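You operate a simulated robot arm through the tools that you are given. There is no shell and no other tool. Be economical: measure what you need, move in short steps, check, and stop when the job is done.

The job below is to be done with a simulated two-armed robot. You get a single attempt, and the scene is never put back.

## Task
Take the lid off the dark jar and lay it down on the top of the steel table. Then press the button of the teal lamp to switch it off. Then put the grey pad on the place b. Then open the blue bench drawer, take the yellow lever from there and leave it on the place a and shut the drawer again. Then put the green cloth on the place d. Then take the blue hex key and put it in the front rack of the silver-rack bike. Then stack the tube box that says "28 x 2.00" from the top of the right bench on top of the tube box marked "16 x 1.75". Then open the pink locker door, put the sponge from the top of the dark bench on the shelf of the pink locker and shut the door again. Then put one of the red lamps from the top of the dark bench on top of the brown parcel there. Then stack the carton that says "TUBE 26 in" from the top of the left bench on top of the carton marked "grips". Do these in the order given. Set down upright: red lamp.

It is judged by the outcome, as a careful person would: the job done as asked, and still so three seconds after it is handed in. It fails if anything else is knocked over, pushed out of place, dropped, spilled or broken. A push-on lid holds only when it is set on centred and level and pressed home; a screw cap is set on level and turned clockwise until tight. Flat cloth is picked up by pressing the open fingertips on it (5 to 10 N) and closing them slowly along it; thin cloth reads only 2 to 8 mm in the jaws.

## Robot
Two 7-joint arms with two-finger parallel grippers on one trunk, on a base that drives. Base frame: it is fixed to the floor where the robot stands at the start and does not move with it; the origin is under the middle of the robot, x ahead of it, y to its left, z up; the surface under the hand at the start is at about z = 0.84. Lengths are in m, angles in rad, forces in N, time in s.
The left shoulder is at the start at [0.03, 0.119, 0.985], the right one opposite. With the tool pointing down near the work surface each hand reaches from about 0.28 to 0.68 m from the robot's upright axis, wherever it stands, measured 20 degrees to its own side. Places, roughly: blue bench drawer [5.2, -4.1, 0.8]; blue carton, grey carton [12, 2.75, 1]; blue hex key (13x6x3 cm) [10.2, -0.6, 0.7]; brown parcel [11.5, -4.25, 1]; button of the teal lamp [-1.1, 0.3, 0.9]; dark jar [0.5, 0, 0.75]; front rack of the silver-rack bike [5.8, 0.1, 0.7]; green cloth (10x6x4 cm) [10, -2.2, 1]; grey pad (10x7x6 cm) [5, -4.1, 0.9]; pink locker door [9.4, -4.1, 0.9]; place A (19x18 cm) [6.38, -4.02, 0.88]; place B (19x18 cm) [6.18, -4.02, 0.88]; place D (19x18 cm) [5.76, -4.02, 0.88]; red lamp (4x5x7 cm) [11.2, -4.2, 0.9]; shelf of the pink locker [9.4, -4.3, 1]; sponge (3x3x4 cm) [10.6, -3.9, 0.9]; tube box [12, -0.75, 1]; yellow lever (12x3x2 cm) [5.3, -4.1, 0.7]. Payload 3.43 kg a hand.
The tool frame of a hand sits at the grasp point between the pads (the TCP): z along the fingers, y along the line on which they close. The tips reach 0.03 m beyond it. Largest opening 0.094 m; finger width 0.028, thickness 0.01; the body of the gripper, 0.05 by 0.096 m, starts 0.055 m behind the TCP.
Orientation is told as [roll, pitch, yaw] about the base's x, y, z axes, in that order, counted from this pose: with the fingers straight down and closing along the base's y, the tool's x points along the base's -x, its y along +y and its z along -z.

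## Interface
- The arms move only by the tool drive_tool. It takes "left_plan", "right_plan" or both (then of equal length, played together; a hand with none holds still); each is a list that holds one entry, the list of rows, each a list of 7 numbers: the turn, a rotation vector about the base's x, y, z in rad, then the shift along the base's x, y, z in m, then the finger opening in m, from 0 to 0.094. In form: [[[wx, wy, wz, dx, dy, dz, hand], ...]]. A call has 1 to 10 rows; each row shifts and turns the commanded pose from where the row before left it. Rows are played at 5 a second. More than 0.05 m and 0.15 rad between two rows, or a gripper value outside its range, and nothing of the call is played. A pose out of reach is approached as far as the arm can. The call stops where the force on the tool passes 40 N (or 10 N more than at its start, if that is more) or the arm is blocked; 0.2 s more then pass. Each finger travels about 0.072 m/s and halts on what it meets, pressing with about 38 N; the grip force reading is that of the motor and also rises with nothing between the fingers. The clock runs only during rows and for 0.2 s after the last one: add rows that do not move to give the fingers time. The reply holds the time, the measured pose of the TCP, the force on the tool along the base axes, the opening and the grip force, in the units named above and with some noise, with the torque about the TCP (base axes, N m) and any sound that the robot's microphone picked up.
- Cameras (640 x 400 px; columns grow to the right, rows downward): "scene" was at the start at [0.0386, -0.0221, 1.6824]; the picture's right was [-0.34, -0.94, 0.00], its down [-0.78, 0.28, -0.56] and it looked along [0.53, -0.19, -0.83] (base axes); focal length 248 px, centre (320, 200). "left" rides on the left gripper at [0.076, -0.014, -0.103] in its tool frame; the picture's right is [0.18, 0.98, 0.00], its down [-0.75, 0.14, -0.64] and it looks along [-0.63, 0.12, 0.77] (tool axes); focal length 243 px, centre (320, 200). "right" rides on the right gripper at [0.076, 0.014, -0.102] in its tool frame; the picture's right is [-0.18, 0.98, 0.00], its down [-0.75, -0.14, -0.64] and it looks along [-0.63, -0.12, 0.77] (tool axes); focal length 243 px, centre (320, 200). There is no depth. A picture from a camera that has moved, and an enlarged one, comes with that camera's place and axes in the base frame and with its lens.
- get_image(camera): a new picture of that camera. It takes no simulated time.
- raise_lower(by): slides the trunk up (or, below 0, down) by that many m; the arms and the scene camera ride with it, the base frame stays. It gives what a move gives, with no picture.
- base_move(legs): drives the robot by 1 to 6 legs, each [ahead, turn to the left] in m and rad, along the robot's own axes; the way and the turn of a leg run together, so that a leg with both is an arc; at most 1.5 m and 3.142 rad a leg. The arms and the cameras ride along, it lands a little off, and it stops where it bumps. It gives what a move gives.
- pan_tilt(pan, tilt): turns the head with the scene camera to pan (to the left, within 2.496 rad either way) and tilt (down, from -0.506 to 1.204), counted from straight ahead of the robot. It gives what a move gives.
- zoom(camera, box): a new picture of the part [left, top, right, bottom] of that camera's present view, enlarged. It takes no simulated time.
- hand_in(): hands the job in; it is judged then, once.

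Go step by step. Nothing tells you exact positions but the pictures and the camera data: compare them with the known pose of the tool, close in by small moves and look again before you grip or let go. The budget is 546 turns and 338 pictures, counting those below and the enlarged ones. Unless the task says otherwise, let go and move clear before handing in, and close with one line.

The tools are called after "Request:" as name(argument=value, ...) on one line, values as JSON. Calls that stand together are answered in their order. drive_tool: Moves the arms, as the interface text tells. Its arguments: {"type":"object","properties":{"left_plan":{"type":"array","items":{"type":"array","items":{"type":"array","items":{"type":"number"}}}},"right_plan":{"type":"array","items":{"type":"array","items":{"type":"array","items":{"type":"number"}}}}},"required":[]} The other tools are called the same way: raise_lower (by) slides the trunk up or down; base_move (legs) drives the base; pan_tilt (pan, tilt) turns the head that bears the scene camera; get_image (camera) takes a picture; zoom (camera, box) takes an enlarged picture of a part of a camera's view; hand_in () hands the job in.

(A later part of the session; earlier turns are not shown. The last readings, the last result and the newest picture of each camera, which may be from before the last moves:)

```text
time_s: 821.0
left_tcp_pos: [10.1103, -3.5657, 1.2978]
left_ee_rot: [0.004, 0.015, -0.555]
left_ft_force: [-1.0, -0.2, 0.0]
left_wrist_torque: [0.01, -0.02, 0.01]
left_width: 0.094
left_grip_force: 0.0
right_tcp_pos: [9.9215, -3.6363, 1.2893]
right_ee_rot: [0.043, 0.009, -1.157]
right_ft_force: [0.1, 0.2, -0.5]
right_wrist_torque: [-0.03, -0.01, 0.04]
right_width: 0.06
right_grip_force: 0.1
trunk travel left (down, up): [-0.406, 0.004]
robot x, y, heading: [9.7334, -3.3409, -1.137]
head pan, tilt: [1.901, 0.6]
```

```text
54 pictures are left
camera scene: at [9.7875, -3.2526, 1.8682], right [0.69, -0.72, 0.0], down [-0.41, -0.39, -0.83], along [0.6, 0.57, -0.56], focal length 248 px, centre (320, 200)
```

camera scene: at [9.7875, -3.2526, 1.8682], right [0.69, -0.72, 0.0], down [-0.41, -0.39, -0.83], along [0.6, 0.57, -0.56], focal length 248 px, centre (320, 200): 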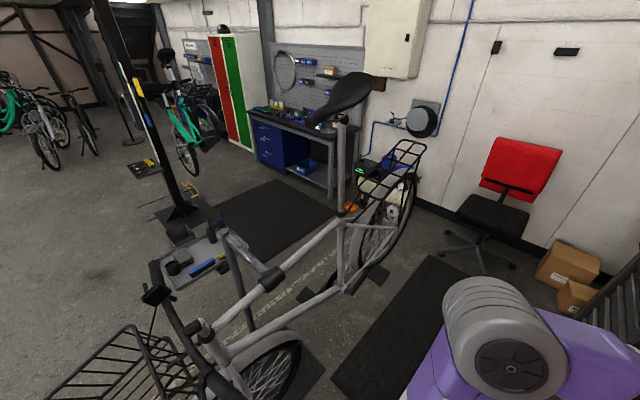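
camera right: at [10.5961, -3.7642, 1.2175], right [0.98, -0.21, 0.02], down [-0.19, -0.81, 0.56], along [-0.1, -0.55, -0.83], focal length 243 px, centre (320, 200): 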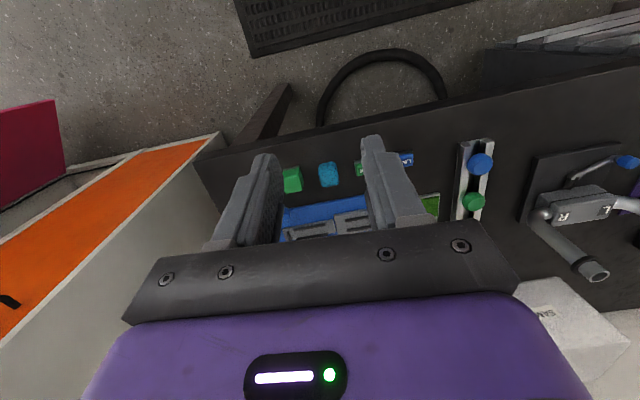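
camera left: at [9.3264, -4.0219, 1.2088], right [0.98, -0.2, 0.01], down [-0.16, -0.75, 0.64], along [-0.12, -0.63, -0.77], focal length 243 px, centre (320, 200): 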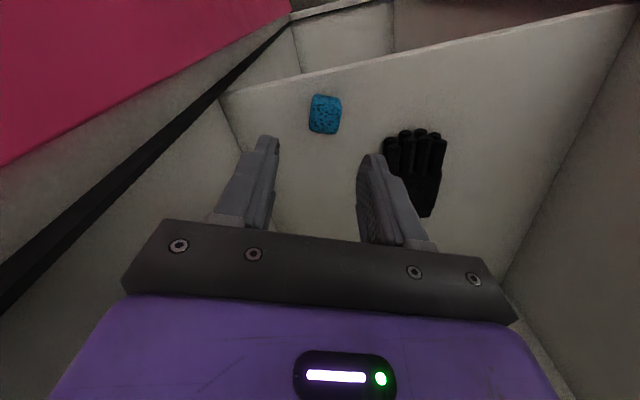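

The bike stands undisturbed in its stand. I continue to the dark bench.

Request:
base_move(legs=[[0, 1.1], [1.25, 0], [0, -1.53]])

Request:
pan_tilt(pan=0.2, tilt=0.75)

Request:
get_image(camera="scene")

```text
time_s: 833.8
left_tcp_pos: [11.2556, -3.7483, 1.2987]
left_ee_rot: [0.004, 0.013, -0.967]
left_ft_force: [-0.5, -1.0, 0.0]
left_wrist_torque: [0.0, -0.03, -0.01]
left_width: 0.0938
left_grip_force: 0.1
right_tcp_pos: [11.0526, -3.7382, 1.2908]
right_ee_rot: [0.044, 0.008, -1.572]
right_ft_force: [0.0, 0.3, 0.7]
right_wrist_torque: [0.01, 0.01, -0.05]
right_width: 0.06
right_grip_force: 0.0
trunk travel left (down, up): [-0.406, 0.004]
robot x, y, heading: [11.0009, -3.3952, -1.552]
head pan, tilt: [1.901, 0.6]
```

```text
time_s: 835.6
left_tcp_pos: [11.2554, -3.7477, 1.2994]
left_ee_rot: [0.004, 0.013, -0.968]
left_ft_force: [-0.8, -0.4, -0.2]
left_wrist_torque: [-0.03, 0.03, 0.02]
left_width: 0.0941
left_grip_force: 0.1
right_tcp_pos: [11.0522, -3.7373, 1.2905]
right_ee_rot: [0.044, 0.008, -1.572]
right_ft_force: [0.5, -0.1, -0.2]
right_wrist_torque: [-0.01, 0.03, 0.0]
right_width: 0.0602
right_grip_force: 0.0
trunk travel left (down, up): [-0.406, 0.004]
robot x, y, heading: [11.0029, -3.3931, -1.551]
head pan, tilt: [0.201, 0.75]
```

```text
53 pictures are left
camera scene: at [11.0187, -3.4419, 1.8554], right [-0.98, -0.22, 0.0], down [-0.15, 0.67, -0.73], along [0.16, -0.71, -0.68], focal length 248 px, centre (320, 200)
```

scene: 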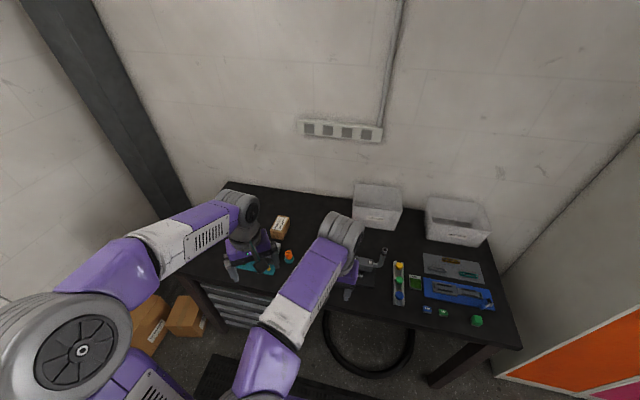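

Request:
drive_tool(right_plan=[[[0, 0, 0, -0.04, 0.01, 0, 0.06], [0, 0, 0, -0.045, 0.01, 0, 0.06], [0, 0, 0, -0.045, 0.01, 0, 0.06], [0, 0, 0, -0.045, 0.01, 0, 0.06], [0, 0, 0, -0.045, 0.01, 0, 0.06], [0, 0, 0, -0.045, 0.01, 0, 0.06]]], left_plan=[[[0, 0, -0.14, -0.01, 0.02, 0, 0.094], [0, 0, -0.14, -0.01, 0.02, 0, 0.094], [0, 0, -0.14, -0.01, 0.01, 0, 0.094], [0, 0, -0.14, 0, 0, 0, 0.094], [0, 0, -0.04, 0, 0, 0, 0.094], [0, 0, 0, 0, 0, 0, 0.094]]])

Request:
raise_lower(by=-0.156)

Request:
get_image(camera="scene")

Request:
get_image(camera="left")

```text
time_s: 837.0
left_tcp_pos: [11.2249, -3.6975, 1.2984]
left_ee_rot: [0.004, 0.013, -1.571]
left_ft_force: [-0.1, -0.3, 1.2]
left_wrist_torque: [0.0, 0.0, 0.01]
left_width: 0.0939
left_grip_force: 0.1
right_tcp_pos: [10.7853, -3.6779, 1.29]
right_ee_rot: [0.045, 0.01, -1.569]
right_ft_force: [-0.7, -0.4, -0.3]
right_wrist_torque: [-0.01, -0.01, 0.01]
right_width: 0.06
right_grip_force: 0.1
trunk travel left (down, up): [-0.406, 0.004]
robot x, y, heading: [10.9993, -3.3951, -1.553]
head pan, tilt: [0.201, 0.75]
```

```text
time_s: 838.8
left_tcp_pos: [11.2253, -3.6987, 1.143]
left_ee_rot: [0.003, 0.014, -1.569]
left_ft_force: [-0.5, -0.1, -1.1]
left_wrist_torque: [0.06, 0.03, 0.0]
left_width: 0.0938
left_grip_force: 0.1
right_tcp_pos: [10.7886, -3.6782, 1.1354]
right_ee_rot: [0.044, 0.009, -1.573]
right_ft_force: [0.3, 0.6, -0.7]
right_wrist_torque: [-0.04, -0.02, 0.03]
right_width: 0.0601
right_grip_force: 0.0
trunk travel left (down, up): [-0.25, 0.16]
robot x, y, heading: [10.9977, -3.3891, -1.551]
head pan, tilt: [0.201, 0.75]
```

```text
52 pictures are left
camera scene: at [11.0186, -3.4418, 1.6995], right [-0.98, -0.22, 0.0], down [-0.15, 0.67, -0.73], along [0.16, -0.71, -0.68], focal length 248 px, centre (320, 200)
```

scene: 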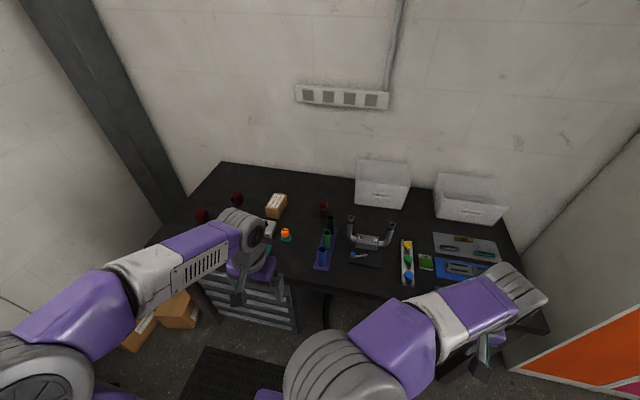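

```text
51 pictures are left
camera left: at [11.2118, -3.6235, 1.2456], right [0.98, 0.19, 0.01], down [0.14, -0.76, 0.63], along [0.12, -0.62, -0.78], focal length 243 px, centre (320, 200)
```

left: 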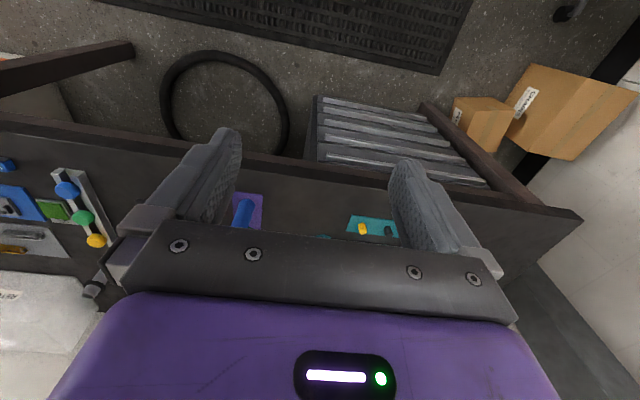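

Request:
zoom(camera="scene", box=[170, 160, 410, 300])

```text
2.67 times, centred on (290, 230) of scene
camera zoom: at [11.0186, -3.4418, 1.6995], right [-0.98, -0.22, 0.0], down [-0.15, 0.67, -0.73], along [0.16, -0.71, -0.68], focal length 662 px, centre (400, 120)
```

zoom: 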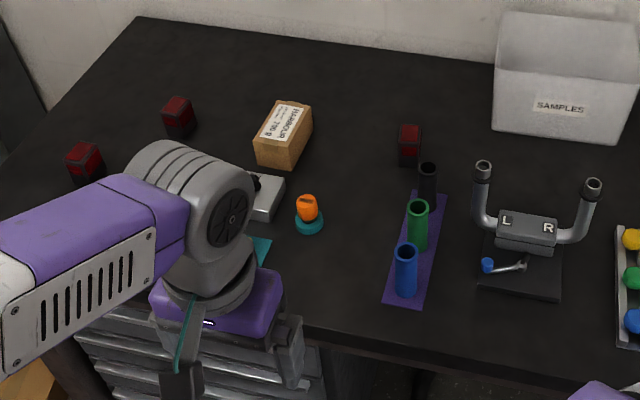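

Lamp at about [11.175, -4.218], parcel at [11.395, -4.215]. I shift the base to (11.18, -3.58).

Request:
base_move(legs=[[0, 0.7], [0.25, 0], [0, -0.7]])

Request:
drive_tool(left_plan=[[[0, 0, 0, -0.04, -0.01, 0, 0.08], [0, 0, 0, -0.04, -0.02, 0, 0.075], [0, 0, 0, -0.04, -0.02, 0, 0.075], [0, 0, 0, -0.04, -0.02, 0, 0.075], [0, 0, 0, -0.03, -0.03, 0, 0.075], [0, 0, 0, 0, 0, 0, 0.075]]])

Request:
get_image(camera="left")

Request:
get_image(camera="scene")

```text
time_s: 844.4
left_tcp_pos: [11.3992, -3.8832, 1.1424]
left_ee_rot: [0.005, 0.015, -1.555]
left_ft_force: [0.0, -0.3, -1.1]
left_wrist_torque: [-0.04, -0.02, 0.0]
left_width: 0.0939
left_grip_force: 0.1
right_tcp_pos: [10.961, -3.87, 1.1356]
right_ee_rot: [0.043, 0.009, -1.557]
right_ft_force: [-0.4, 0.6, 0.0]
right_wrist_torque: [0.01, -0.04, -0.01]
right_width: 0.06
right_grip_force: 0.0
trunk travel left (down, up): [-0.25, 0.16]
robot x, y, heading: [11.1683, -3.5817, -1.535]
head pan, tilt: [0.201, 0.75]
```

```text
time_s: 845.8
left_tcp_pos: [11.2073, -3.9804, 1.1443]
left_ee_rot: [0.001, 0.014, -1.553]
left_ft_force: [-0.9, 0.8, 0.1]
left_wrist_torque: [-0.05, -0.03, 0.03]
left_width: 0.0748
left_grip_force: 0.1
right_tcp_pos: [10.9613, -3.869, 1.1351]
right_ee_rot: [0.044, 0.007, -1.557]
right_ft_force: [0.1, 0.2, 0.2]
right_wrist_torque: [0.0, 0.04, -0.02]
right_width: 0.06
right_grip_force: 0.1
trunk travel left (down, up): [-0.25, 0.16]
robot x, y, heading: [11.1724, -3.5803, -1.536]
head pan, tilt: [0.201, 0.75]
```

```text
49 pictures are left
camera left: at [11.1926, -3.9069, 1.2475], right [0.98, 0.2, 0.0], down [0.15, -0.76, 0.63], along [0.13, -0.62, -0.77], focal length 243 px, centre (320, 200)
```

left: 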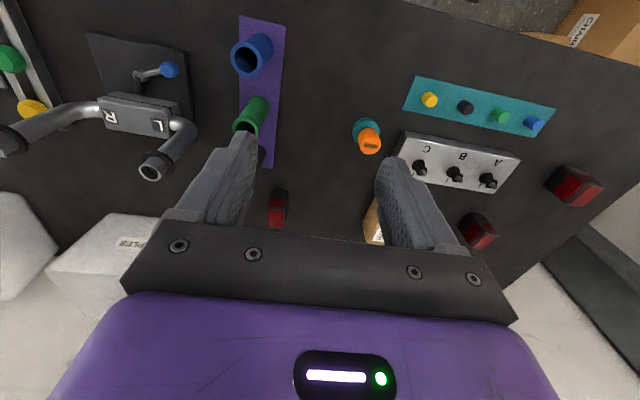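

```text
48 pictures are left
camera scene: at [11.1891, -3.6282, 1.6994], right [-0.97, -0.23, 0.0], down [-0.16, 0.66, -0.73], along [0.17, -0.71, -0.68], focal length 248 px, centre (320, 200)
```

scene: 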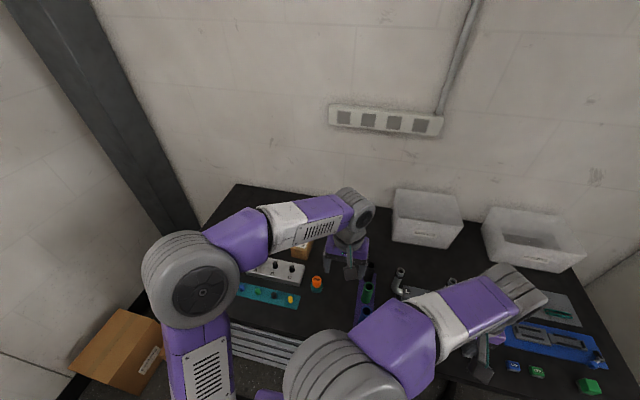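

Request:
drive_tool(left_plan=[[[0, 0, 0, -0.01, -0.035, -0.02, 0.07], [0, 0, 0, -0.01, -0.035, -0.02, 0.066], [0, 0, 0, -0.01, -0.035, -0.02, 0.066], [0, 0, 0, 0, -0.04, -0.015, 0.066], [0, 0, 0, 0, -0.04, -0.01, 0.066], [0, 0, 0, 0, -0.04, 0, 0.066], [0, 0, 0, 0, -0.014, 0, 0.066], [0, 0, 0, 0, 0, 0, 0.066]]])

Request:
get_image(camera="left")

```text
time_s: 847.6
left_tcp_pos: [11.1878, -4.1933, 1.0529]
left_ee_rot: [0.001, 0.016, -1.555]
left_ft_force: [-1.2, 0.4, -0.5]
left_wrist_torque: [-0.01, 0.01, -0.03]
left_width: 0.0659
left_grip_force: 0.0
left hand out of reach, approached as far as the arm can: row 6, 7
right_tcp_pos: [10.9611, -3.87, 1.1345]
right_ee_rot: [0.043, 0.008, -1.557]
right_ft_force: [0.9, 0.4, 0.3]
right_wrist_torque: [-0.01, -0.03, 0.01]
right_width: 0.0601
right_grip_force: 0.1
trunk travel left (down, up): [-0.25, 0.16]
robot x, y, heading: [11.1675, -3.5763, -1.538]
head pan, tilt: [0.201, 0.75]
```

```text
47 pictures are left
camera left: at [11.1735, -4.1186, 1.1556], right [0.98, 0.2, 0.01], down [0.15, -0.76, 0.63], along [0.13, -0.62, -0.78], focal length 243 px, centre (320, 200)
```

left: 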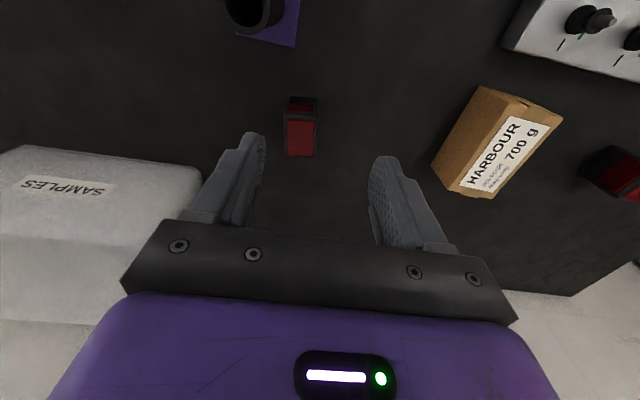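

Request:
drive_tool(left_plan=[[[0, 0, 0, -0.006, -0.005, -0.035, 0.066], [0, 0, 0, -0.006, -0.006, -0.035, 0.066], [0, 0, 0, 0, -0.006, -0.02, 0.066], [0, 0, 0, 0, 0, 0, 0.066]]])

Request:
get_image(camera="left")

```text
time_s: 848.6
left_tcp_pos: [11.1768, -4.2019, 0.9599]
left_ee_rot: [0.005, 0.013, -1.553]
left_ft_force: [0.6, -0.2, 0.7]
left_wrist_torque: [-0.01, 0.03, -0.05]
left_width: 0.0659
left_grip_force: 0.1
left hand out of reach, approached as far as the arm can: row 2, 3
right_tcp_pos: [10.9619, -3.8684, 1.1365]
right_ee_rot: [0.044, 0.009, -1.557]
right_ft_force: [-0.8, 0.2, -0.2]
right_wrist_torque: [0.0, -0.02, 0.01]
right_width: 0.0599
right_grip_force: 0.1
trunk travel left (down, up): [-0.25, 0.16]
robot x, y, heading: [11.1669, -3.5795, -1.538]
head pan, tilt: [0.201, 0.75]
```

```text
46 pictures are left
camera left: at [11.1625, -4.1276, 1.0627], right [0.98, 0.2, 0.01], down [0.15, -0.76, 0.63], along [0.13, -0.62, -0.77], focal length 243 px, centre (320, 200)
```

left: 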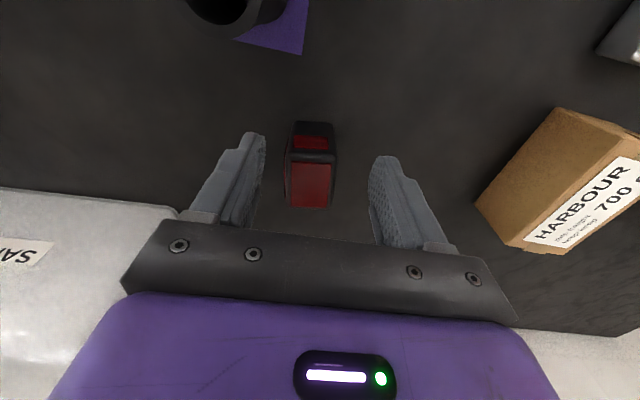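

Request:
drive_tool(left_plan=[[[0, 0, 0, 0, 0, -0.02, 0.066], [0, 0, 0, 0, -0.003, -0.02, 0.066], [0, 0, 0, 0, -0.003, -0.008, 0.066], [0, 0, 0, 0, 0, 0, 0.05], [0, 0, 0, 0, 0, 0, 0.03], [0, 0, 0, 0, 0, 0, 0.025], [0, 0, 0, 0, 0, 0, 0.025]]])

Request:
get_image(camera="left")

```text
time_s: 850.2
left_tcp_pos: [11.1778, -4.2023, 0.9118]
left_ee_rot: [0.004, 0.013, -1.554]
left_ft_force: [-0.2, 0.1, 0.0]
left_wrist_torque: [0.01, -0.01, 0.0]
left_width: 0.0393
left_grip_force: 38.0
left hand out of reach, approached as far as the arm can: row 3
right_tcp_pos: [10.9618, -3.8701, 1.1346]
right_ee_rot: [0.043, 0.009, -1.557]
right_ft_force: [0.3, -0.3, 0.3]
right_wrist_torque: [-0.03, 0.01, -0.04]
right_width: 0.06
right_grip_force: 0.0
trunk travel left (down, up): [-0.25, 0.16]
robot x, y, heading: [11.1704, -3.5835, -1.535]
head pan, tilt: [0.201, 0.75]
```

```text
45 pictures are left
camera left: at [11.1636, -4.1286, 1.0154], right [0.98, 0.2, 0.01], down [0.15, -0.76, 0.63], along [0.13, -0.62, -0.78], focal length 243 px, centre (320, 200)
```

left: 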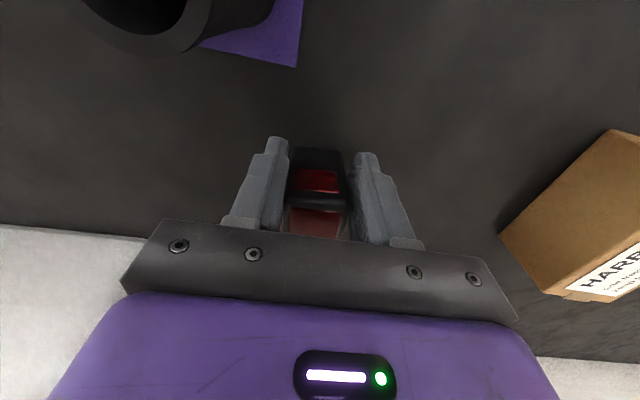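

Lamp gripped (39 mm). I lift it and carry it over the parcel (top centre about [11.393, -4.20, 0.932]).

Request:
drive_tool(left_plan=[[[0, 0, 0, 0, 0, 0.03, 0.025], [0, 0, 0, 0, 0.005, 0.04, 0.025], [0, 0, 0, 0.01, 0.01, 0.04, 0.025], [0, 0, 0, 0.03, 0.01, 0.02, 0.025], [0, 0, 0, 0.04, 0, 0, 0.025], [0, 0, 0, 0.04, 0, 0, 0.025], [0, 0, 0, 0.04, 0, 0, 0.025], [0, 0, 0, 0.03, 0, 0, 0.025], [0, 0, 0, 0.025, -0.01, 0, 0.025], [0, 0, 0, 0, 0, 0, 0.025]]])

Request:
get_image(camera="left")

Request:
zoom(camera="scene", box=[230, 170, 410, 290])

```text
time_s: 852.4
left_tcp_pos: [11.393, -4.1878, 1.0434]
left_ee_rot: [0.004, 0.013, -1.554]
left_ft_force: [-0.3, -0.1, -1.2]
left_wrist_torque: [0.04, 0.0, -0.02]
left_width: 0.0396
left_grip_force: 37.9
right_tcp_pos: [10.9599, -3.8686, 1.1353]
right_ee_rot: [0.042, 0.008, -1.557]
right_ft_force: [0.1, 0.2, 0.2]
right_wrist_torque: [0.04, 0.0, 0.03]
right_width: 0.06
right_grip_force: 0.0
trunk travel left (down, up): [-0.25, 0.16]
robot x, y, heading: [11.1668, -3.5801, -1.537]
head pan, tilt: [0.201, 0.75]
```

```text
44 pictures are left
camera left: at [11.3783, -4.1138, 1.1463], right [0.98, 0.2, 0.01], down [0.15, -0.76, 0.63], along [0.13, -0.62, -0.78], focal length 243 px, centre (320, 200)
```

left: 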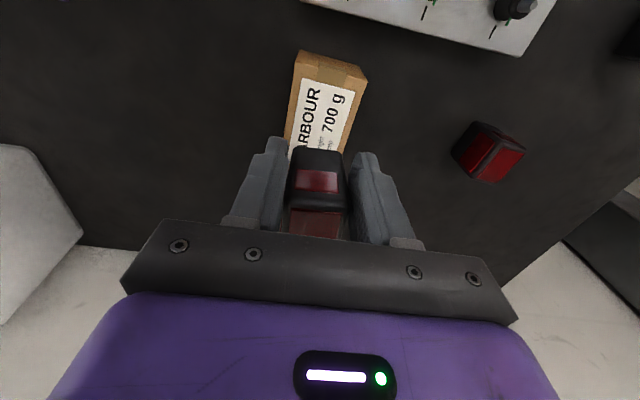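

```text
3.33 times, centred on (320, 230) of scene
camera zoom: at [11.1879, -3.6288, 1.6994], right [-0.97, -0.23, 0.0], down [-0.16, 0.66, -0.73], along [0.17, -0.71, -0.68], focal length 827 px, centre (320, 100)
```

zoom: 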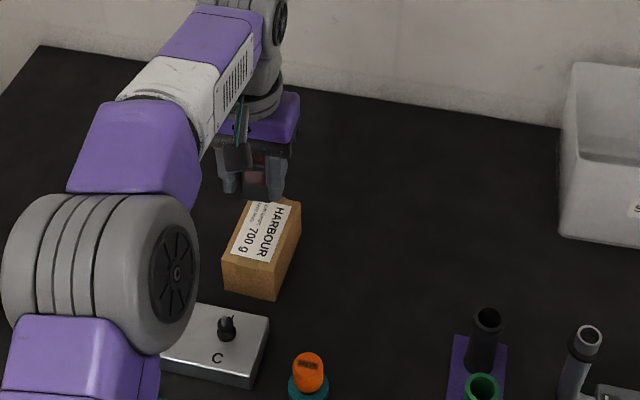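

Request:
drive_tool(left_plan=[[[0, 0, 0, 0, 0, -0.03, 0.025], [0, 0, 0, 0, 0, -0.025, 0.025], [0, 0, 0, 0, 0, -0.005, 0.025], [0, 0, 0, 0, 0, 0, 0.025]]])

Request:
zoom(camera="scene", box=[270, 180, 350, 240])

```text
time_s: 853.4
left_tcp_pos: [11.3942, -4.1885, 0.9832]
left_ee_rot: [0.004, 0.013, -1.553]
left_ft_force: [-0.2, 0.5, -0.1]
left_wrist_torque: [0.01, 0.0, -0.01]
left_width: 0.0395
left_grip_force: 38.4
right_tcp_pos: [10.9627, -3.8699, 1.1352]
right_ee_rot: [0.043, 0.01, -1.558]
right_ft_force: [1.1, 0.2, -0.4]
right_wrist_torque: [-0.02, 0.02, 0.01]
right_width: 0.06
right_grip_force: 0.1
trunk travel left (down, up): [-0.25, 0.16]
robot x, y, heading: [11.1648, -3.5811, -1.536]
head pan, tilt: [0.201, 0.75]
```

```text
6.67 times, centred on (310, 210) of scene
camera zoom: at [11.1885, -3.6294, 1.6994], right [-0.97, -0.23, 0.0], down [-0.16, 0.66, -0.73], along [0.17, -0.71, -0.68], focal length 1654 px, centre (387, 133)
```

zoom: 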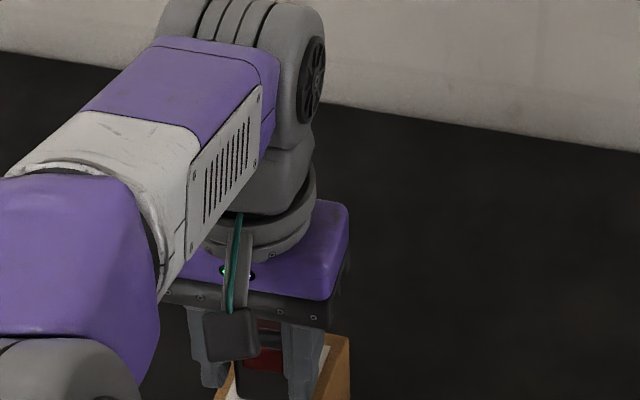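

Request:
drive_tool(left_plan=[[[0, 0, 0, 0, 0, -0.004, 0.025], [0, 0, 0, 0, 0, -0.003, 0.025], [0, 0, 0, 0, 0, -0.003, 0.025], [0, 0, 0, 0, 0, 0, 0.025]]])

Request:
zoom(camera="scene", box=[270, 205, 350, 265])

```text
time_s: 854.4
left_tcp_pos: [11.3941, -4.1882, 0.9742]
left_ee_rot: [0.003, 0.013, -1.554]
left_ft_force: [-0.2, 0.3, -0.8]
left_wrist_torque: [0.0, -0.02, 0.02]
left_width: 0.0392
left_grip_force: 38.6
right_tcp_pos: [10.9613, -3.8697, 1.1361]
right_ee_rot: [0.044, 0.009, -1.556]
right_ft_force: [0.4, -0.6, 0.8]
right_wrist_torque: [0.02, 0.0, 0.0]
right_width: 0.0602
right_grip_force: 0.1
trunk travel left (down, up): [-0.25, 0.16]
robot x, y, heading: [11.1691, -3.5775, -1.535]
head pan, tilt: [0.201, 0.75]
```

```text
6.67 times, centred on (310, 235) of scene
camera zoom: at [11.1884, -3.6294, 1.6994], right [-0.97, -0.23, 0.0], down [-0.16, 0.66, -0.73], along [0.17, -0.71, -0.68], focal length 1654 px, centre (387, -33)
```

zoom: 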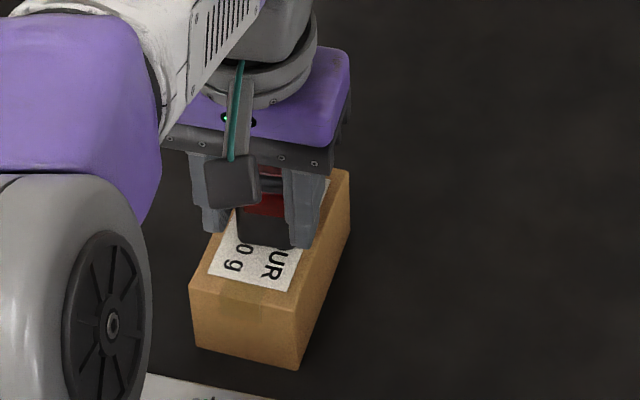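

Request:
drive_tool(left_plan=[[[0, 0, 0, 0, 0, -0.003, 0.025], [0, 0, 0, 0, 0, -0.003, 0.025], [0, 0, 0, 0, 0, -0.002, 0.025], [0, 0, 0, 0, 0, 0, 0.025]]])

```text
time_s: 855.4
left_tcp_pos: [11.3923, -4.1876, 0.9712]
left_ee_rot: [0.004, 0.002, -1.553]
left_ft_force: [2.1, -1.1, 35.1]
left_wrist_torque: [-0.13, 0.03, 0.02]
left_width: 0.0394
left_grip_force: 37.5
right_tcp_pos: [10.9607, -3.8669, 1.1375]
right_ee_rot: [0.044, 0.006, -1.558]
right_ft_force: [0.6, -0.2, -0.1]
right_wrist_torque: [-0.02, 0.04, -0.01]
right_width: 0.06
right_grip_force: 0.0
trunk travel left (down, up): [-0.25, 0.16]
robot x, y, heading: [11.1684, -3.5826, -1.537]
head pan, tilt: [0.201, 0.75]
```

Contact with the parcel. Ease off, open gently and rise.

Request:
drive_tool(left_plan=[[[0, 0, 0, 0, 0, 0.004, 0.025], [0, 0, 0, 0, 0, 0, 0.045], [0, 0, 0, 0, 0, 0, 0.06], [0, 0, 0, 0, 0, 0.02, 0.06], [0, 0, 0, 0, 0, 0.04, 0.06], [0, 0, 0, 0, 0.01, 0.04, 0.06], [0, 0, 0, 0, 0.03, 0.03, 0.06], [0, 0, 0, 0, 0.04, 0.02, 0.06], [0, 0, 0, 0, 0.04, 0, 0.06]]])

Request:
zoom(camera="scene", box=[250, 170, 410, 290])

```text
time_s: 857.4
left_tcp_pos: [11.3954, -4.0663, 1.1193]
left_ee_rot: [0.002, 0.011, -1.555]
left_ft_force: [-0.7, -0.7, 0.5]
left_wrist_torque: [0.0, 0.01, 0.01]
left_width: 0.06
left_grip_force: 0.0
right_tcp_pos: [10.9615, -3.8677, 1.1369]
right_ee_rot: [0.043, 0.007, -1.557]
right_ft_force: [-0.1, 0.2, -0.3]
right_wrist_torque: [0.0, -0.07, 0.04]
right_width: 0.06
right_grip_force: 0.1
trunk travel left (down, up): [-0.25, 0.16]
robot x, y, heading: [11.1661, -3.5804, -1.533]
head pan, tilt: [0.201, 0.75]
```

```text
3.33 times, centred on (330, 230) of scene
camera zoom: at [11.1886, -3.6278, 1.6994], right [-0.97, -0.23, 0.0], down [-0.16, 0.66, -0.73], along [0.17, -0.71, -0.68], focal length 827 px, centre (287, 100)
```

zoom: 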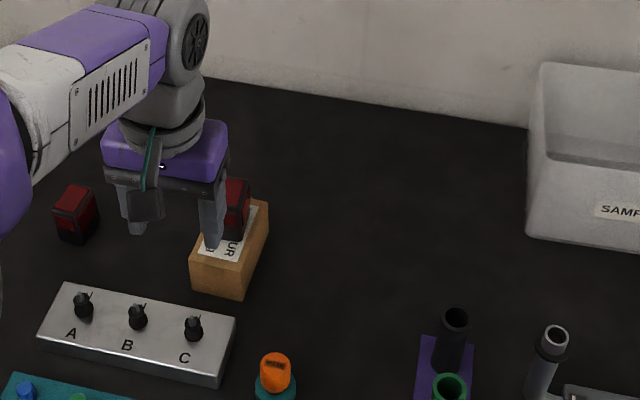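

The red lamp stands upright on the parcel. I pull the hand in, raise the trunk and head for the last task at the left bench.

Request:
drive_tool(left_plan=[[[0, 0, 0, 0, 0.04, 0.01, 0.08], [0, 0, 0, 0, 0.04, 0.01, 0.094], [0, 0, 0, 0, 0.04, 0.01, 0.094], [0, 0, 0, -0.02, 0.02, 0, 0.094]]])

Request:
raise_lower(by=0.16)

Request:
base_move(legs=[[-0.19, 0], [0, -1.6], [1.2, 0], [1.2, 0], [0, -2.05]])

```text
time_s: 858.4
left_tcp_pos: [11.374, -3.9282, 1.1504]
left_ee_rot: [0.005, 0.013, -1.555]
left_ft_force: [0.2, -0.2, 0.1]
left_wrist_torque: [0.01, -0.04, 0.03]
left_width: 0.0938
left_grip_force: 0.0
right_tcp_pos: [10.9608, -3.871, 1.1354]
right_ee_rot: [0.044, 0.008, -1.555]
right_ft_force: [-0.7, 0.4, 0.4]
right_wrist_torque: [0.02, -0.03, -0.01]
right_width: 0.06
right_grip_force: 0.0
trunk travel left (down, up): [-0.25, 0.16]
robot x, y, heading: [11.1687, -3.581, -1.535]
head pan, tilt: [0.201, 0.75]
```

```text
time_s: 860.2
left_tcp_pos: [11.3742, -3.9276, 1.309]
left_ee_rot: [0.004, 0.015, -1.553]
left_ft_force: [0.0, -0.3, 0.2]
left_wrist_torque: [-0.01, 0.02, -0.02]
left_width: 0.0939
left_grip_force: 0.0
right_tcp_pos: [10.961, -3.8697, 1.2955]
right_ee_rot: [0.044, 0.01, -1.558]
right_ft_force: [-0.6, 0.1, 0.4]
right_wrist_torque: [-0.03, -0.01, 0.0]
right_width: 0.0599
right_grip_force: 0.0
trunk travel left (down, up): [-0.41, 0.0]
robot x, y, heading: [11.1686, -3.5799, -1.537]
head pan, tilt: [0.201, 0.75]
```

```text
time_s: 882.0
left_tcp_pos: [8.7224, -2.9747, 1.3098]
left_ee_rot: [0.004, 0.015, 1.105]
left_ft_force: [-0.3, 0.2, 0.1]
left_wrist_torque: [0.01, 0.01, -0.02]
left_width: 0.0942
left_grip_force: 0.0
right_tcp_pos: [9.0613, -3.2162, 1.295]
right_ee_rot: [0.044, 0.008, 1.105]
right_ft_force: [0.7, 0.2, 0.0]
right_wrist_torque: [-0.02, 0.03, -0.02]
right_width: 0.0599
right_grip_force: 0.1
trunk travel left (down, up): [-0.41, 0.0]
robot x, y, heading: [8.7449, -3.3791, 1.121]
head pan, tilt: [0.201, 0.75]
```

Request:
base_move(legs=[[1.34, 0], [0, 0.44], [1.5, 0], [0.8, 0]])

Request:
pan_tilt(pan=-0.4, tilt=0.4)

Request:
get_image(camera="scene")

```text
time_s: 890.1
left_tcp_pos: [9.1318, -1.8112, 1.3107]
left_ee_rot: [0.002, 0.015, 1.542]
left_ft_force: [-0.7, 0.3, 0.4]
left_wrist_torque: [-0.04, -0.01, 0.02]
left_width: 0.0942
left_grip_force: 0.0
right_tcp_pos: [9.5412, -1.8877, 1.2953]
right_ee_rot: [0.042, 0.009, 1.542]
right_ft_force: [0.6, 1.0, -0.7]
right_wrist_torque: [-0.01, 0.02, 0.01]
right_width: 0.0602
right_grip_force: 0.0
trunk travel left (down, up): [-0.41, 0.0]
robot x, y, heading: [9.3218, -2.1687, 1.562]
head pan, tilt: [0.201, 0.75]
stopped in leg 2: the robot was blocked; the commanded pose is now the measured one
```

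```text
time_s: 891.1
left_tcp_pos: [9.1318, -1.8105, 1.3092]
left_ee_rot: [0.001, 0.014, 1.542]
left_ft_force: [0.0, 0.4, 0.3]
left_wrist_torque: [0.05, -0.03, 0.01]
left_width: 0.094
left_grip_force: 0.3
right_tcp_pos: [9.54, -1.8863, 1.2949]
right_ee_rot: [0.042, 0.007, 1.542]
right_ft_force: [0.3, 0.2, 0.5]
right_wrist_torque: [-0.02, 0.0, -0.01]
right_width: 0.0599
right_grip_force: 0.1
trunk travel left (down, up): [-0.41, 0.0]
robot x, y, heading: [9.3206, -2.1663, 1.563]
head pan, tilt: [-0.4, 0.4]
```

```text
39 pictures are left
camera scene: at [9.3593, -2.1097, 1.8904], right [0.92, -0.4, 0.0], down [-0.15, -0.36, -0.92], along [0.36, 0.85, -0.39], focal length 248 px, centre (320, 200)
```

scene: 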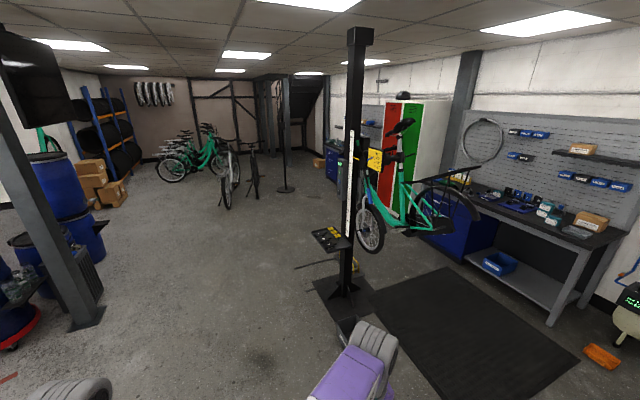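

Request:
base_move(legs=[[0, -0.25], [0.5, 0], [0, 0.25], [1.5, 0], [1.0, 0], [0, -0.8]])

Request:
pan_tilt(pan=0.0, tilt=0.4)

Request:
get_image(camera="scene")

```text
time_s: 909.7
left_tcp_pos: [9.6056, 1.1977, 1.3097]
left_ee_rot: [0.0, 0.016, 0.73]
left_ft_force: [-0.4, 0.2, 0.0]
left_wrist_torque: [0.02, 0.03, -0.02]
left_width: 0.0939
left_grip_force: 0.1
right_tcp_pos: [9.8316, 0.8463, 1.295]
right_ee_rot: [0.044, 0.008, 0.726]
right_ft_force: [-0.7, -0.1, -0.5]
right_wrist_torque: [0.02, 0.03, 0.0]
right_width: 0.06
right_grip_force: 0.0
trunk travel left (down, up): [-0.41, 0.0]
robot x, y, heading: [9.4746, 0.8154, 0.745]
head pan, tilt: [-0.4, 0.4]
```

```text
time_s: 910.5
left_tcp_pos: [9.6041, 1.1973, 1.3107]
left_ee_rot: [0.002, 0.013, 0.727]
left_ft_force: [0.2, -0.4, 0.0]
left_wrist_torque: [-0.01, -0.03, -0.02]
left_width: 0.0941
left_grip_force: 0.0
right_tcp_pos: [9.8306, 0.8476, 1.296]
right_ee_rot: [0.043, 0.008, 0.726]
right_ft_force: [-0.1, 0.4, 0.3]
right_wrist_torque: [-0.01, -0.02, 0.03]
right_width: 0.0601
right_grip_force: 0.0
trunk travel left (down, up): [-0.41, 0.0]
robot x, y, heading: [9.4765, 0.8142, 0.745]
head pan, tilt: [0.0, 0.4]
```

```text
38 pictures are left
camera scene: at [9.524, 0.8595, 1.8905], right [0.68, -0.73, 0.0], down [-0.29, -0.26, -0.92], along [0.68, 0.63, -0.39], focal length 248 px, centre (320, 200)
```

scene: 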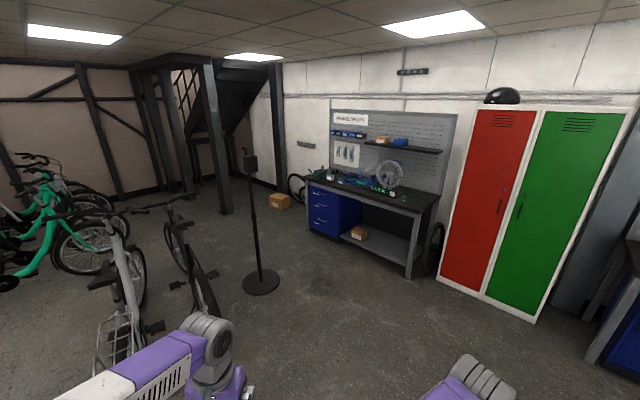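

Request:
zoom(camera="scene", box=[290, 100, 470, 240])

```text
2.86 times, centred on (380, 170) of scene
camera zoom: at [9.524, 0.8595, 1.8905], right [0.68, -0.73, 0.0], down [-0.29, -0.26, -0.92], along [0.68, 0.63, -0.39], focal length 709 px, centre (149, 286)
```

zoom: 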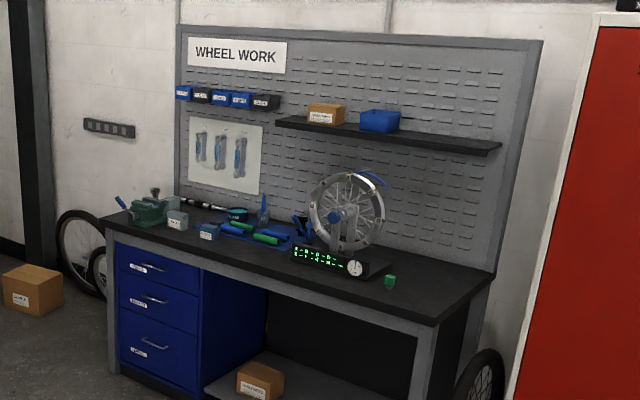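

The grey and blue cartons stand on the left end of the "wheel work" bench at about [11.83, 2.65–2.82]. I drive up to it.

Request:
base_move(legs=[[0, 0.02], [1.2, 0], [1.15, 0], [0, -0.77]])

Request:
pan_tilt(pan=0.3, tilt=0.75)

Request:
get_image(camera="scene")

```text
time_s: 924.4
left_tcp_pos: [11.5397, 2.6073, 1.3099]
left_ee_rot: [0.003, 0.014, -0.022]
left_ft_force: [-0.2, 0.2, 0.0]
left_wrist_torque: [0.01, 0.0, 0.01]
left_width: 0.0941
left_grip_force: 0.0
right_tcp_pos: [11.4653, 2.1973, 1.2955]
right_ee_rot: [0.044, 0.009, -0.023]
right_ft_force: [-0.8, 0.4, 0.9]
right_wrist_torque: [0.0, 0.0, 0.01]
right_width: 0.0601
right_grip_force: 0.1
trunk travel left (down, up): [-0.41, 0.0]
robot x, y, heading: [11.1831, 2.4181, -0.002]
head pan, tilt: [0.0, 0.4]
```

```text
time_s: 925.2
left_tcp_pos: [11.5403, 2.6074, 1.3097]
left_ee_rot: [0.0, 0.013, -0.022]
left_ft_force: [0.0, -0.7, 0.9]
left_wrist_torque: [0.01, 0.0, -0.02]
left_width: 0.0938
left_grip_force: 0.1
right_tcp_pos: [11.4647, 2.1978, 1.2949]
right_ee_rot: [0.044, 0.009, -0.024]
right_ft_force: [0.1, 0.8, 0.1]
right_wrist_torque: [0.02, 0.01, 0.04]
right_width: 0.0601
right_grip_force: 0.1
trunk travel left (down, up): [-0.41, 0.0]
robot x, y, heading: [11.1853, 2.4144, 0.003]
head pan, tilt: [0.3, 0.75]
```

```text
36 pictures are left
camera scene: at [11.2355, 2.4419, 1.8594], right [0.29, -0.96, 0.0], down [-0.65, -0.2, -0.73], along [0.7, 0.21, -0.68], focal length 248 px, centre (320, 200)
```

scene: 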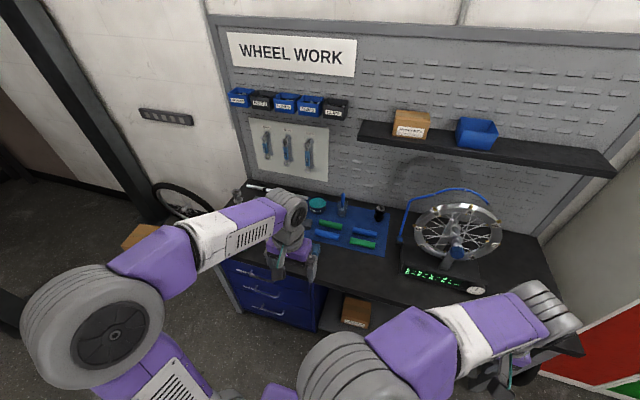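

Request:
get_image(camera="left")

```text
35 pictures are left
camera left: at [11.4653, 2.5946, 1.4129], right [-0.16, 0.99, 0.0], down [0.77, 0.12, 0.63], along [0.62, 0.11, -0.77], focal length 243 px, centre (320, 200)
```

left: 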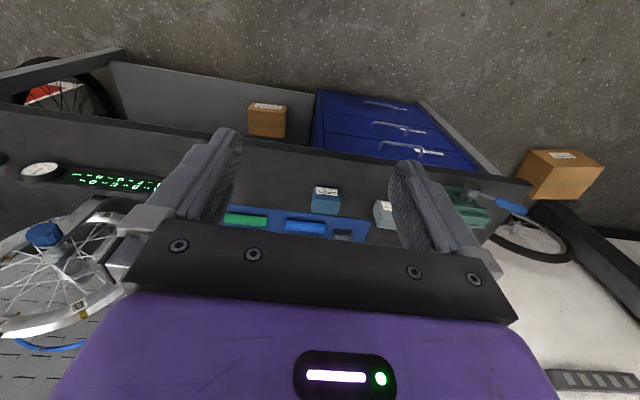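

Request:
zoom(camera="left", box=[290, 170, 420, 240])

```text
4.92 times, centred on (355, 205) of left
camera zoom: at [11.4653, 2.5946, 1.4129], right [-0.16, 0.99, 0.0], down [0.77, 0.12, 0.63], along [0.62, 0.11, -0.77], focal length 1194 px, centre (148, 175)
```

zoom: 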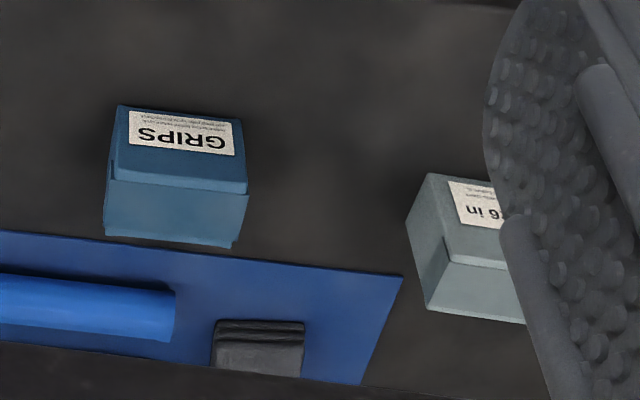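

Grey is "TUBE 26 in" at about [11.90, 2.86], blue is "GRIPS" at [11.87, 2.68]. I move the base closer.

Request:
base_move(legs=[[0, 0.667], [0.3, 0], [0, -0.667]])

Request:
raise_lower(by=-0.16)

Request:
get_image(camera="left")

Request:
get_image(camera="scene")

```text
time_s: 930.9
left_tcp_pos: [11.7736, 2.8044, 1.3087]
left_ee_rot: [0.002, 0.015, -0.006]
left_ft_force: [-0.1, 0.7, 0.1]
left_wrist_torque: [-0.03, -0.01, -0.02]
left_width: 0.0939
left_grip_force: 0.0
right_tcp_pos: [11.7073, 2.3922, 1.2963]
right_ee_rot: [0.041, 0.008, -0.006]
right_ft_force: [-0.2, 0.2, -0.3]
right_wrist_torque: [0.02, 0.03, 0.04]
right_width: 0.06
right_grip_force: 0.1
trunk travel left (down, up): [-0.41, 0.0]
robot x, y, heading: [11.4243, 2.6072, 0.015]
head pan, tilt: [0.3, 0.75]
```

```text
time_s: 932.7
left_tcp_pos: [11.7731, 2.8048, 1.1501]
left_ee_rot: [0.003, 0.015, -0.008]
left_ft_force: [0.4, -0.2, 0.7]
left_wrist_torque: [0.03, -0.01, 0.0]
left_width: 0.0939
left_grip_force: 0.0
right_tcp_pos: [11.7084, 2.3943, 1.1351]
right_ee_rot: [0.043, 0.009, -0.006]
right_ft_force: [0.6, -0.4, 0.0]
right_wrist_torque: [0.02, 0.04, 0.01]
right_width: 0.0599
right_grip_force: 0.0
trunk travel left (down, up): [-0.25, 0.16]
robot x, y, heading: [11.4211, 2.6019, 0.016]
head pan, tilt: [0.3, 0.75]
```

```text
33 pictures are left
camera left: at [11.6996, 2.7906, 1.2531], right [-0.18, 0.98, 0.0], down [0.76, 0.14, 0.63], along [0.62, 0.12, -0.77], focal length 243 px, centre (320, 200)
```

left: 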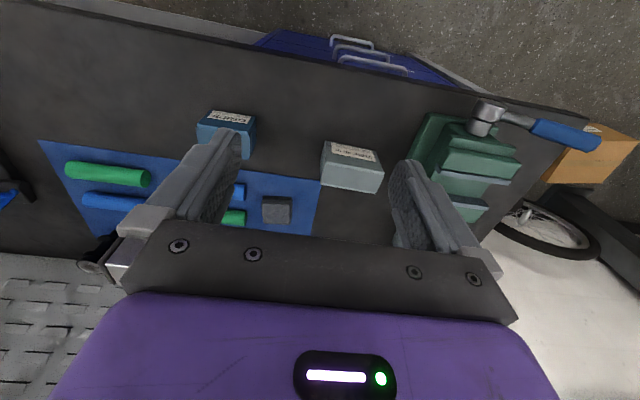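

```text
32 pictures are left
camera scene: at [11.4727, 2.6337, 1.6995], right [0.31, -0.95, 0.0], down [-0.65, -0.21, -0.73], along [0.7, 0.23, -0.68], focal length 248 px, centre (320, 200)
```

scene: 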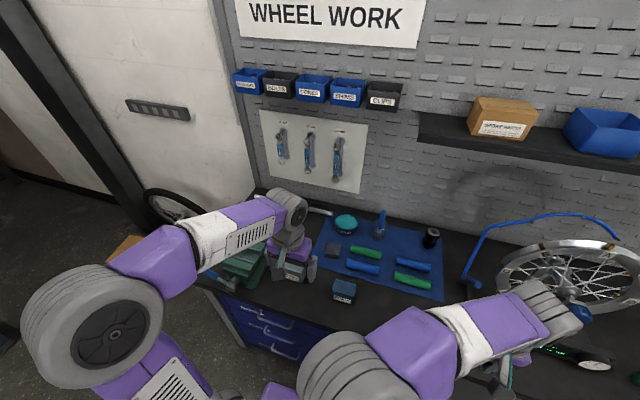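

Request:
zoom(camera="left", box=[180, 90, 420, 240])

Request:
zoom(camera="scene", box=[255, 230, 375, 310])

```text
2.67 times, centred on (300, 165) of left
camera zoom: at [11.6996, 2.7906, 1.2531], right [-0.18, 0.98, 0.0], down [0.76, 0.14, 0.63], along [0.62, 0.12, -0.77], focal length 647 px, centre (373, 293)
```

zoom: 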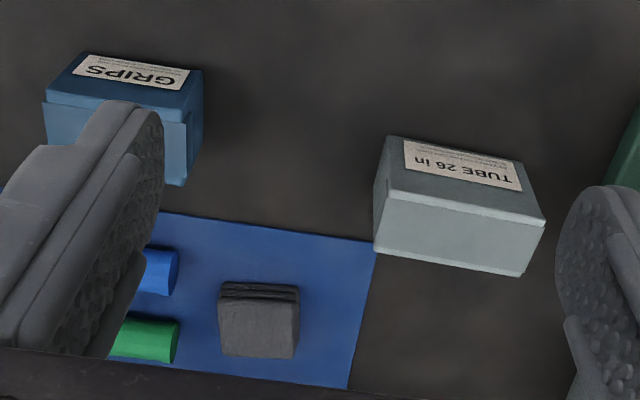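

```text
5.00 times, centred on (315, 270) of scene
camera zoom: at [11.4727, 2.6337, 1.6995], right [0.31, -0.95, 0.0], down [-0.65, -0.21, -0.73], along [0.7, 0.23, -0.68], focal length 1240 px, centre (345, -150)
```

zoom: 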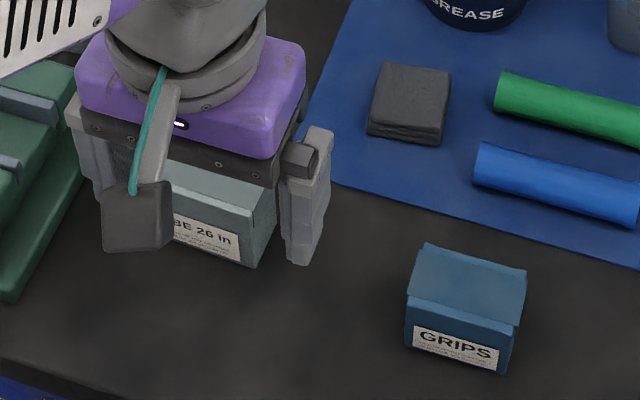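

Blue "GRIPS" top is at [11.888, 2.683, 0.92]; grey "TUBE 26 in" at about [11.91, 2.885]. I rotate the left hand to close along x and move above the grey carton.

Request:
drive_tool(left_plan=[[[0, 0, -0.147, 0.01, 0, 0, 0.09], [0, 0, -0.147, 0.01, 0.005, 0, 0.09], [0, 0, -0.147, 0.01, 0.005, 0, 0.085], [0, 0, -0.147, 0.01, 0.005, 0, 0.085], [0, 0, -0.147, 0.01, 0.005, 0, 0.08], [0, 0, -0.147, 0.015, 0.005, 0, 0.08], [0, 0, -0.147, 0.015, 0.01, 0, 0.08], [0, 0, -0.147, 0.015, 0.01, 0, 0.08], [0, 0, -0.147, 0.015, 0.01, 0, 0.08], [0, 0, -0.147, 0.015, 0.01, -0.01, 0.08]]])

Request:
drive_tool(left_plan=[[[0, -0.012, -0.147, 0.01, 0, -0.03, 0.08], [0, 0, 0, 0, 0, -0.03, 0.08], [0, 0, 0, 0, 0, 0, 0.08]]])

Request:
get_image(camera="left")

```text
time_s: 934.9
left_tcp_pos: [11.8997, 2.8704, 1.1402]
left_ee_rot: [0.002, 0.015, -1.478]
left_ft_force: [0.4, 1.2, 0.3]
left_wrist_torque: [0.0, 0.01, 0.0]
left_width: 0.0802
left_grip_force: 0.0
right_tcp_pos: [11.7075, 2.394, 1.1346]
right_ee_rot: [0.043, 0.008, -0.008]
right_ft_force: [0.3, -1.8, 0.2]
right_wrist_torque: [0.03, 0.0, -0.02]
right_width: 0.0601
right_grip_force: 0.2
trunk travel left (down, up): [-0.25, 0.16]
robot x, y, heading: [11.4211, 2.6067, 0.014]
head pan, tilt: [0.3, 0.75]
```

```text
time_s: 935.7
left_tcp_pos: [11.9098, 2.868, 1.0819]
left_ee_rot: [0.014, 0.013, -1.622]
left_ft_force: [0.0, 0.0, -0.4]
left_wrist_torque: [-0.02, -0.02, 0.0]
left_width: 0.08
left_grip_force: 0.1
right_tcp_pos: [11.7069, 2.3944, 1.1358]
right_ee_rot: [0.044, 0.009, -0.008]
right_ft_force: [0.3, -0.5, 0.0]
right_wrist_torque: [0.01, 0.02, 0.01]
right_width: 0.0602
right_grip_force: 0.1
trunk travel left (down, up): [-0.25, 0.16]
robot x, y, heading: [11.4208, 2.6081, 0.018]
head pan, tilt: [0.3, 0.75]
```

```text
29 pictures are left
camera left: at [11.8989, 2.9445, 1.1833], right [0.99, 0.13, 0.02], down [0.09, -0.77, 0.63], along [0.1, -0.63, -0.77], focal length 243 px, centre (320, 200)
```

left: 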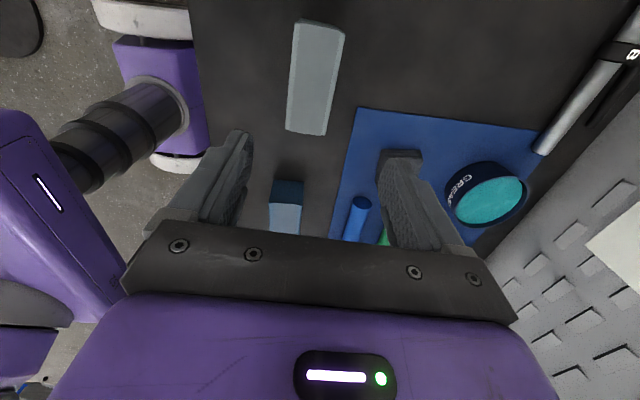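

Request:
drive_tool(left_plan=[[[0, 0, 0, -0.001, 0.003, -0.045, 0.075], [0, 0, 0, 0, 0.003, -0.045, 0.075], [0, 0, 0, 0, 0, -0.04, 0.075], [0, 0, 0, 0, 0, -0.025, 0.075], [0, 0, 0, 0, 0, 0, 0.075]]])

Request:
get_image(camera="left")

```text
time_s: 936.9
left_tcp_pos: [11.9066, 2.8739, 0.925]
left_ee_rot: [0.012, 0.014, -1.621]
left_ft_force: [0.6, 0.0, 0.3]
left_wrist_torque: [0.01, -0.01, 0.02]
left_width: 0.075
left_grip_force: 0.1
right_tcp_pos: [11.7067, 2.3945, 1.136]
right_ee_rot: [0.043, 0.008, -0.008]
right_ft_force: [0.2, 0.2, 0.3]
right_wrist_torque: [0.0, 0.0, 0.03]
right_width: 0.0601
right_grip_force: 0.0
trunk travel left (down, up): [-0.25, 0.16]
robot x, y, heading: [11.4254, 2.6093, 0.018]
head pan, tilt: [0.3, 0.75]
```

```text
28 pictures are left
camera left: at [11.8956, 2.9503, 1.0281], right [0.99, 0.13, 0.02], down [0.09, -0.77, 0.63], along [0.1, -0.63, -0.77], focal length 243 px, centre (320, 200)
```

left: 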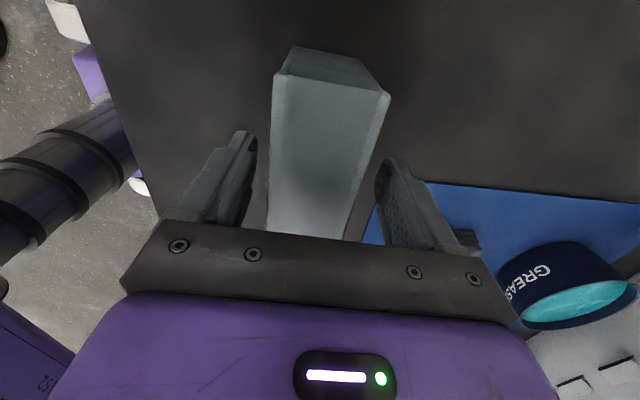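

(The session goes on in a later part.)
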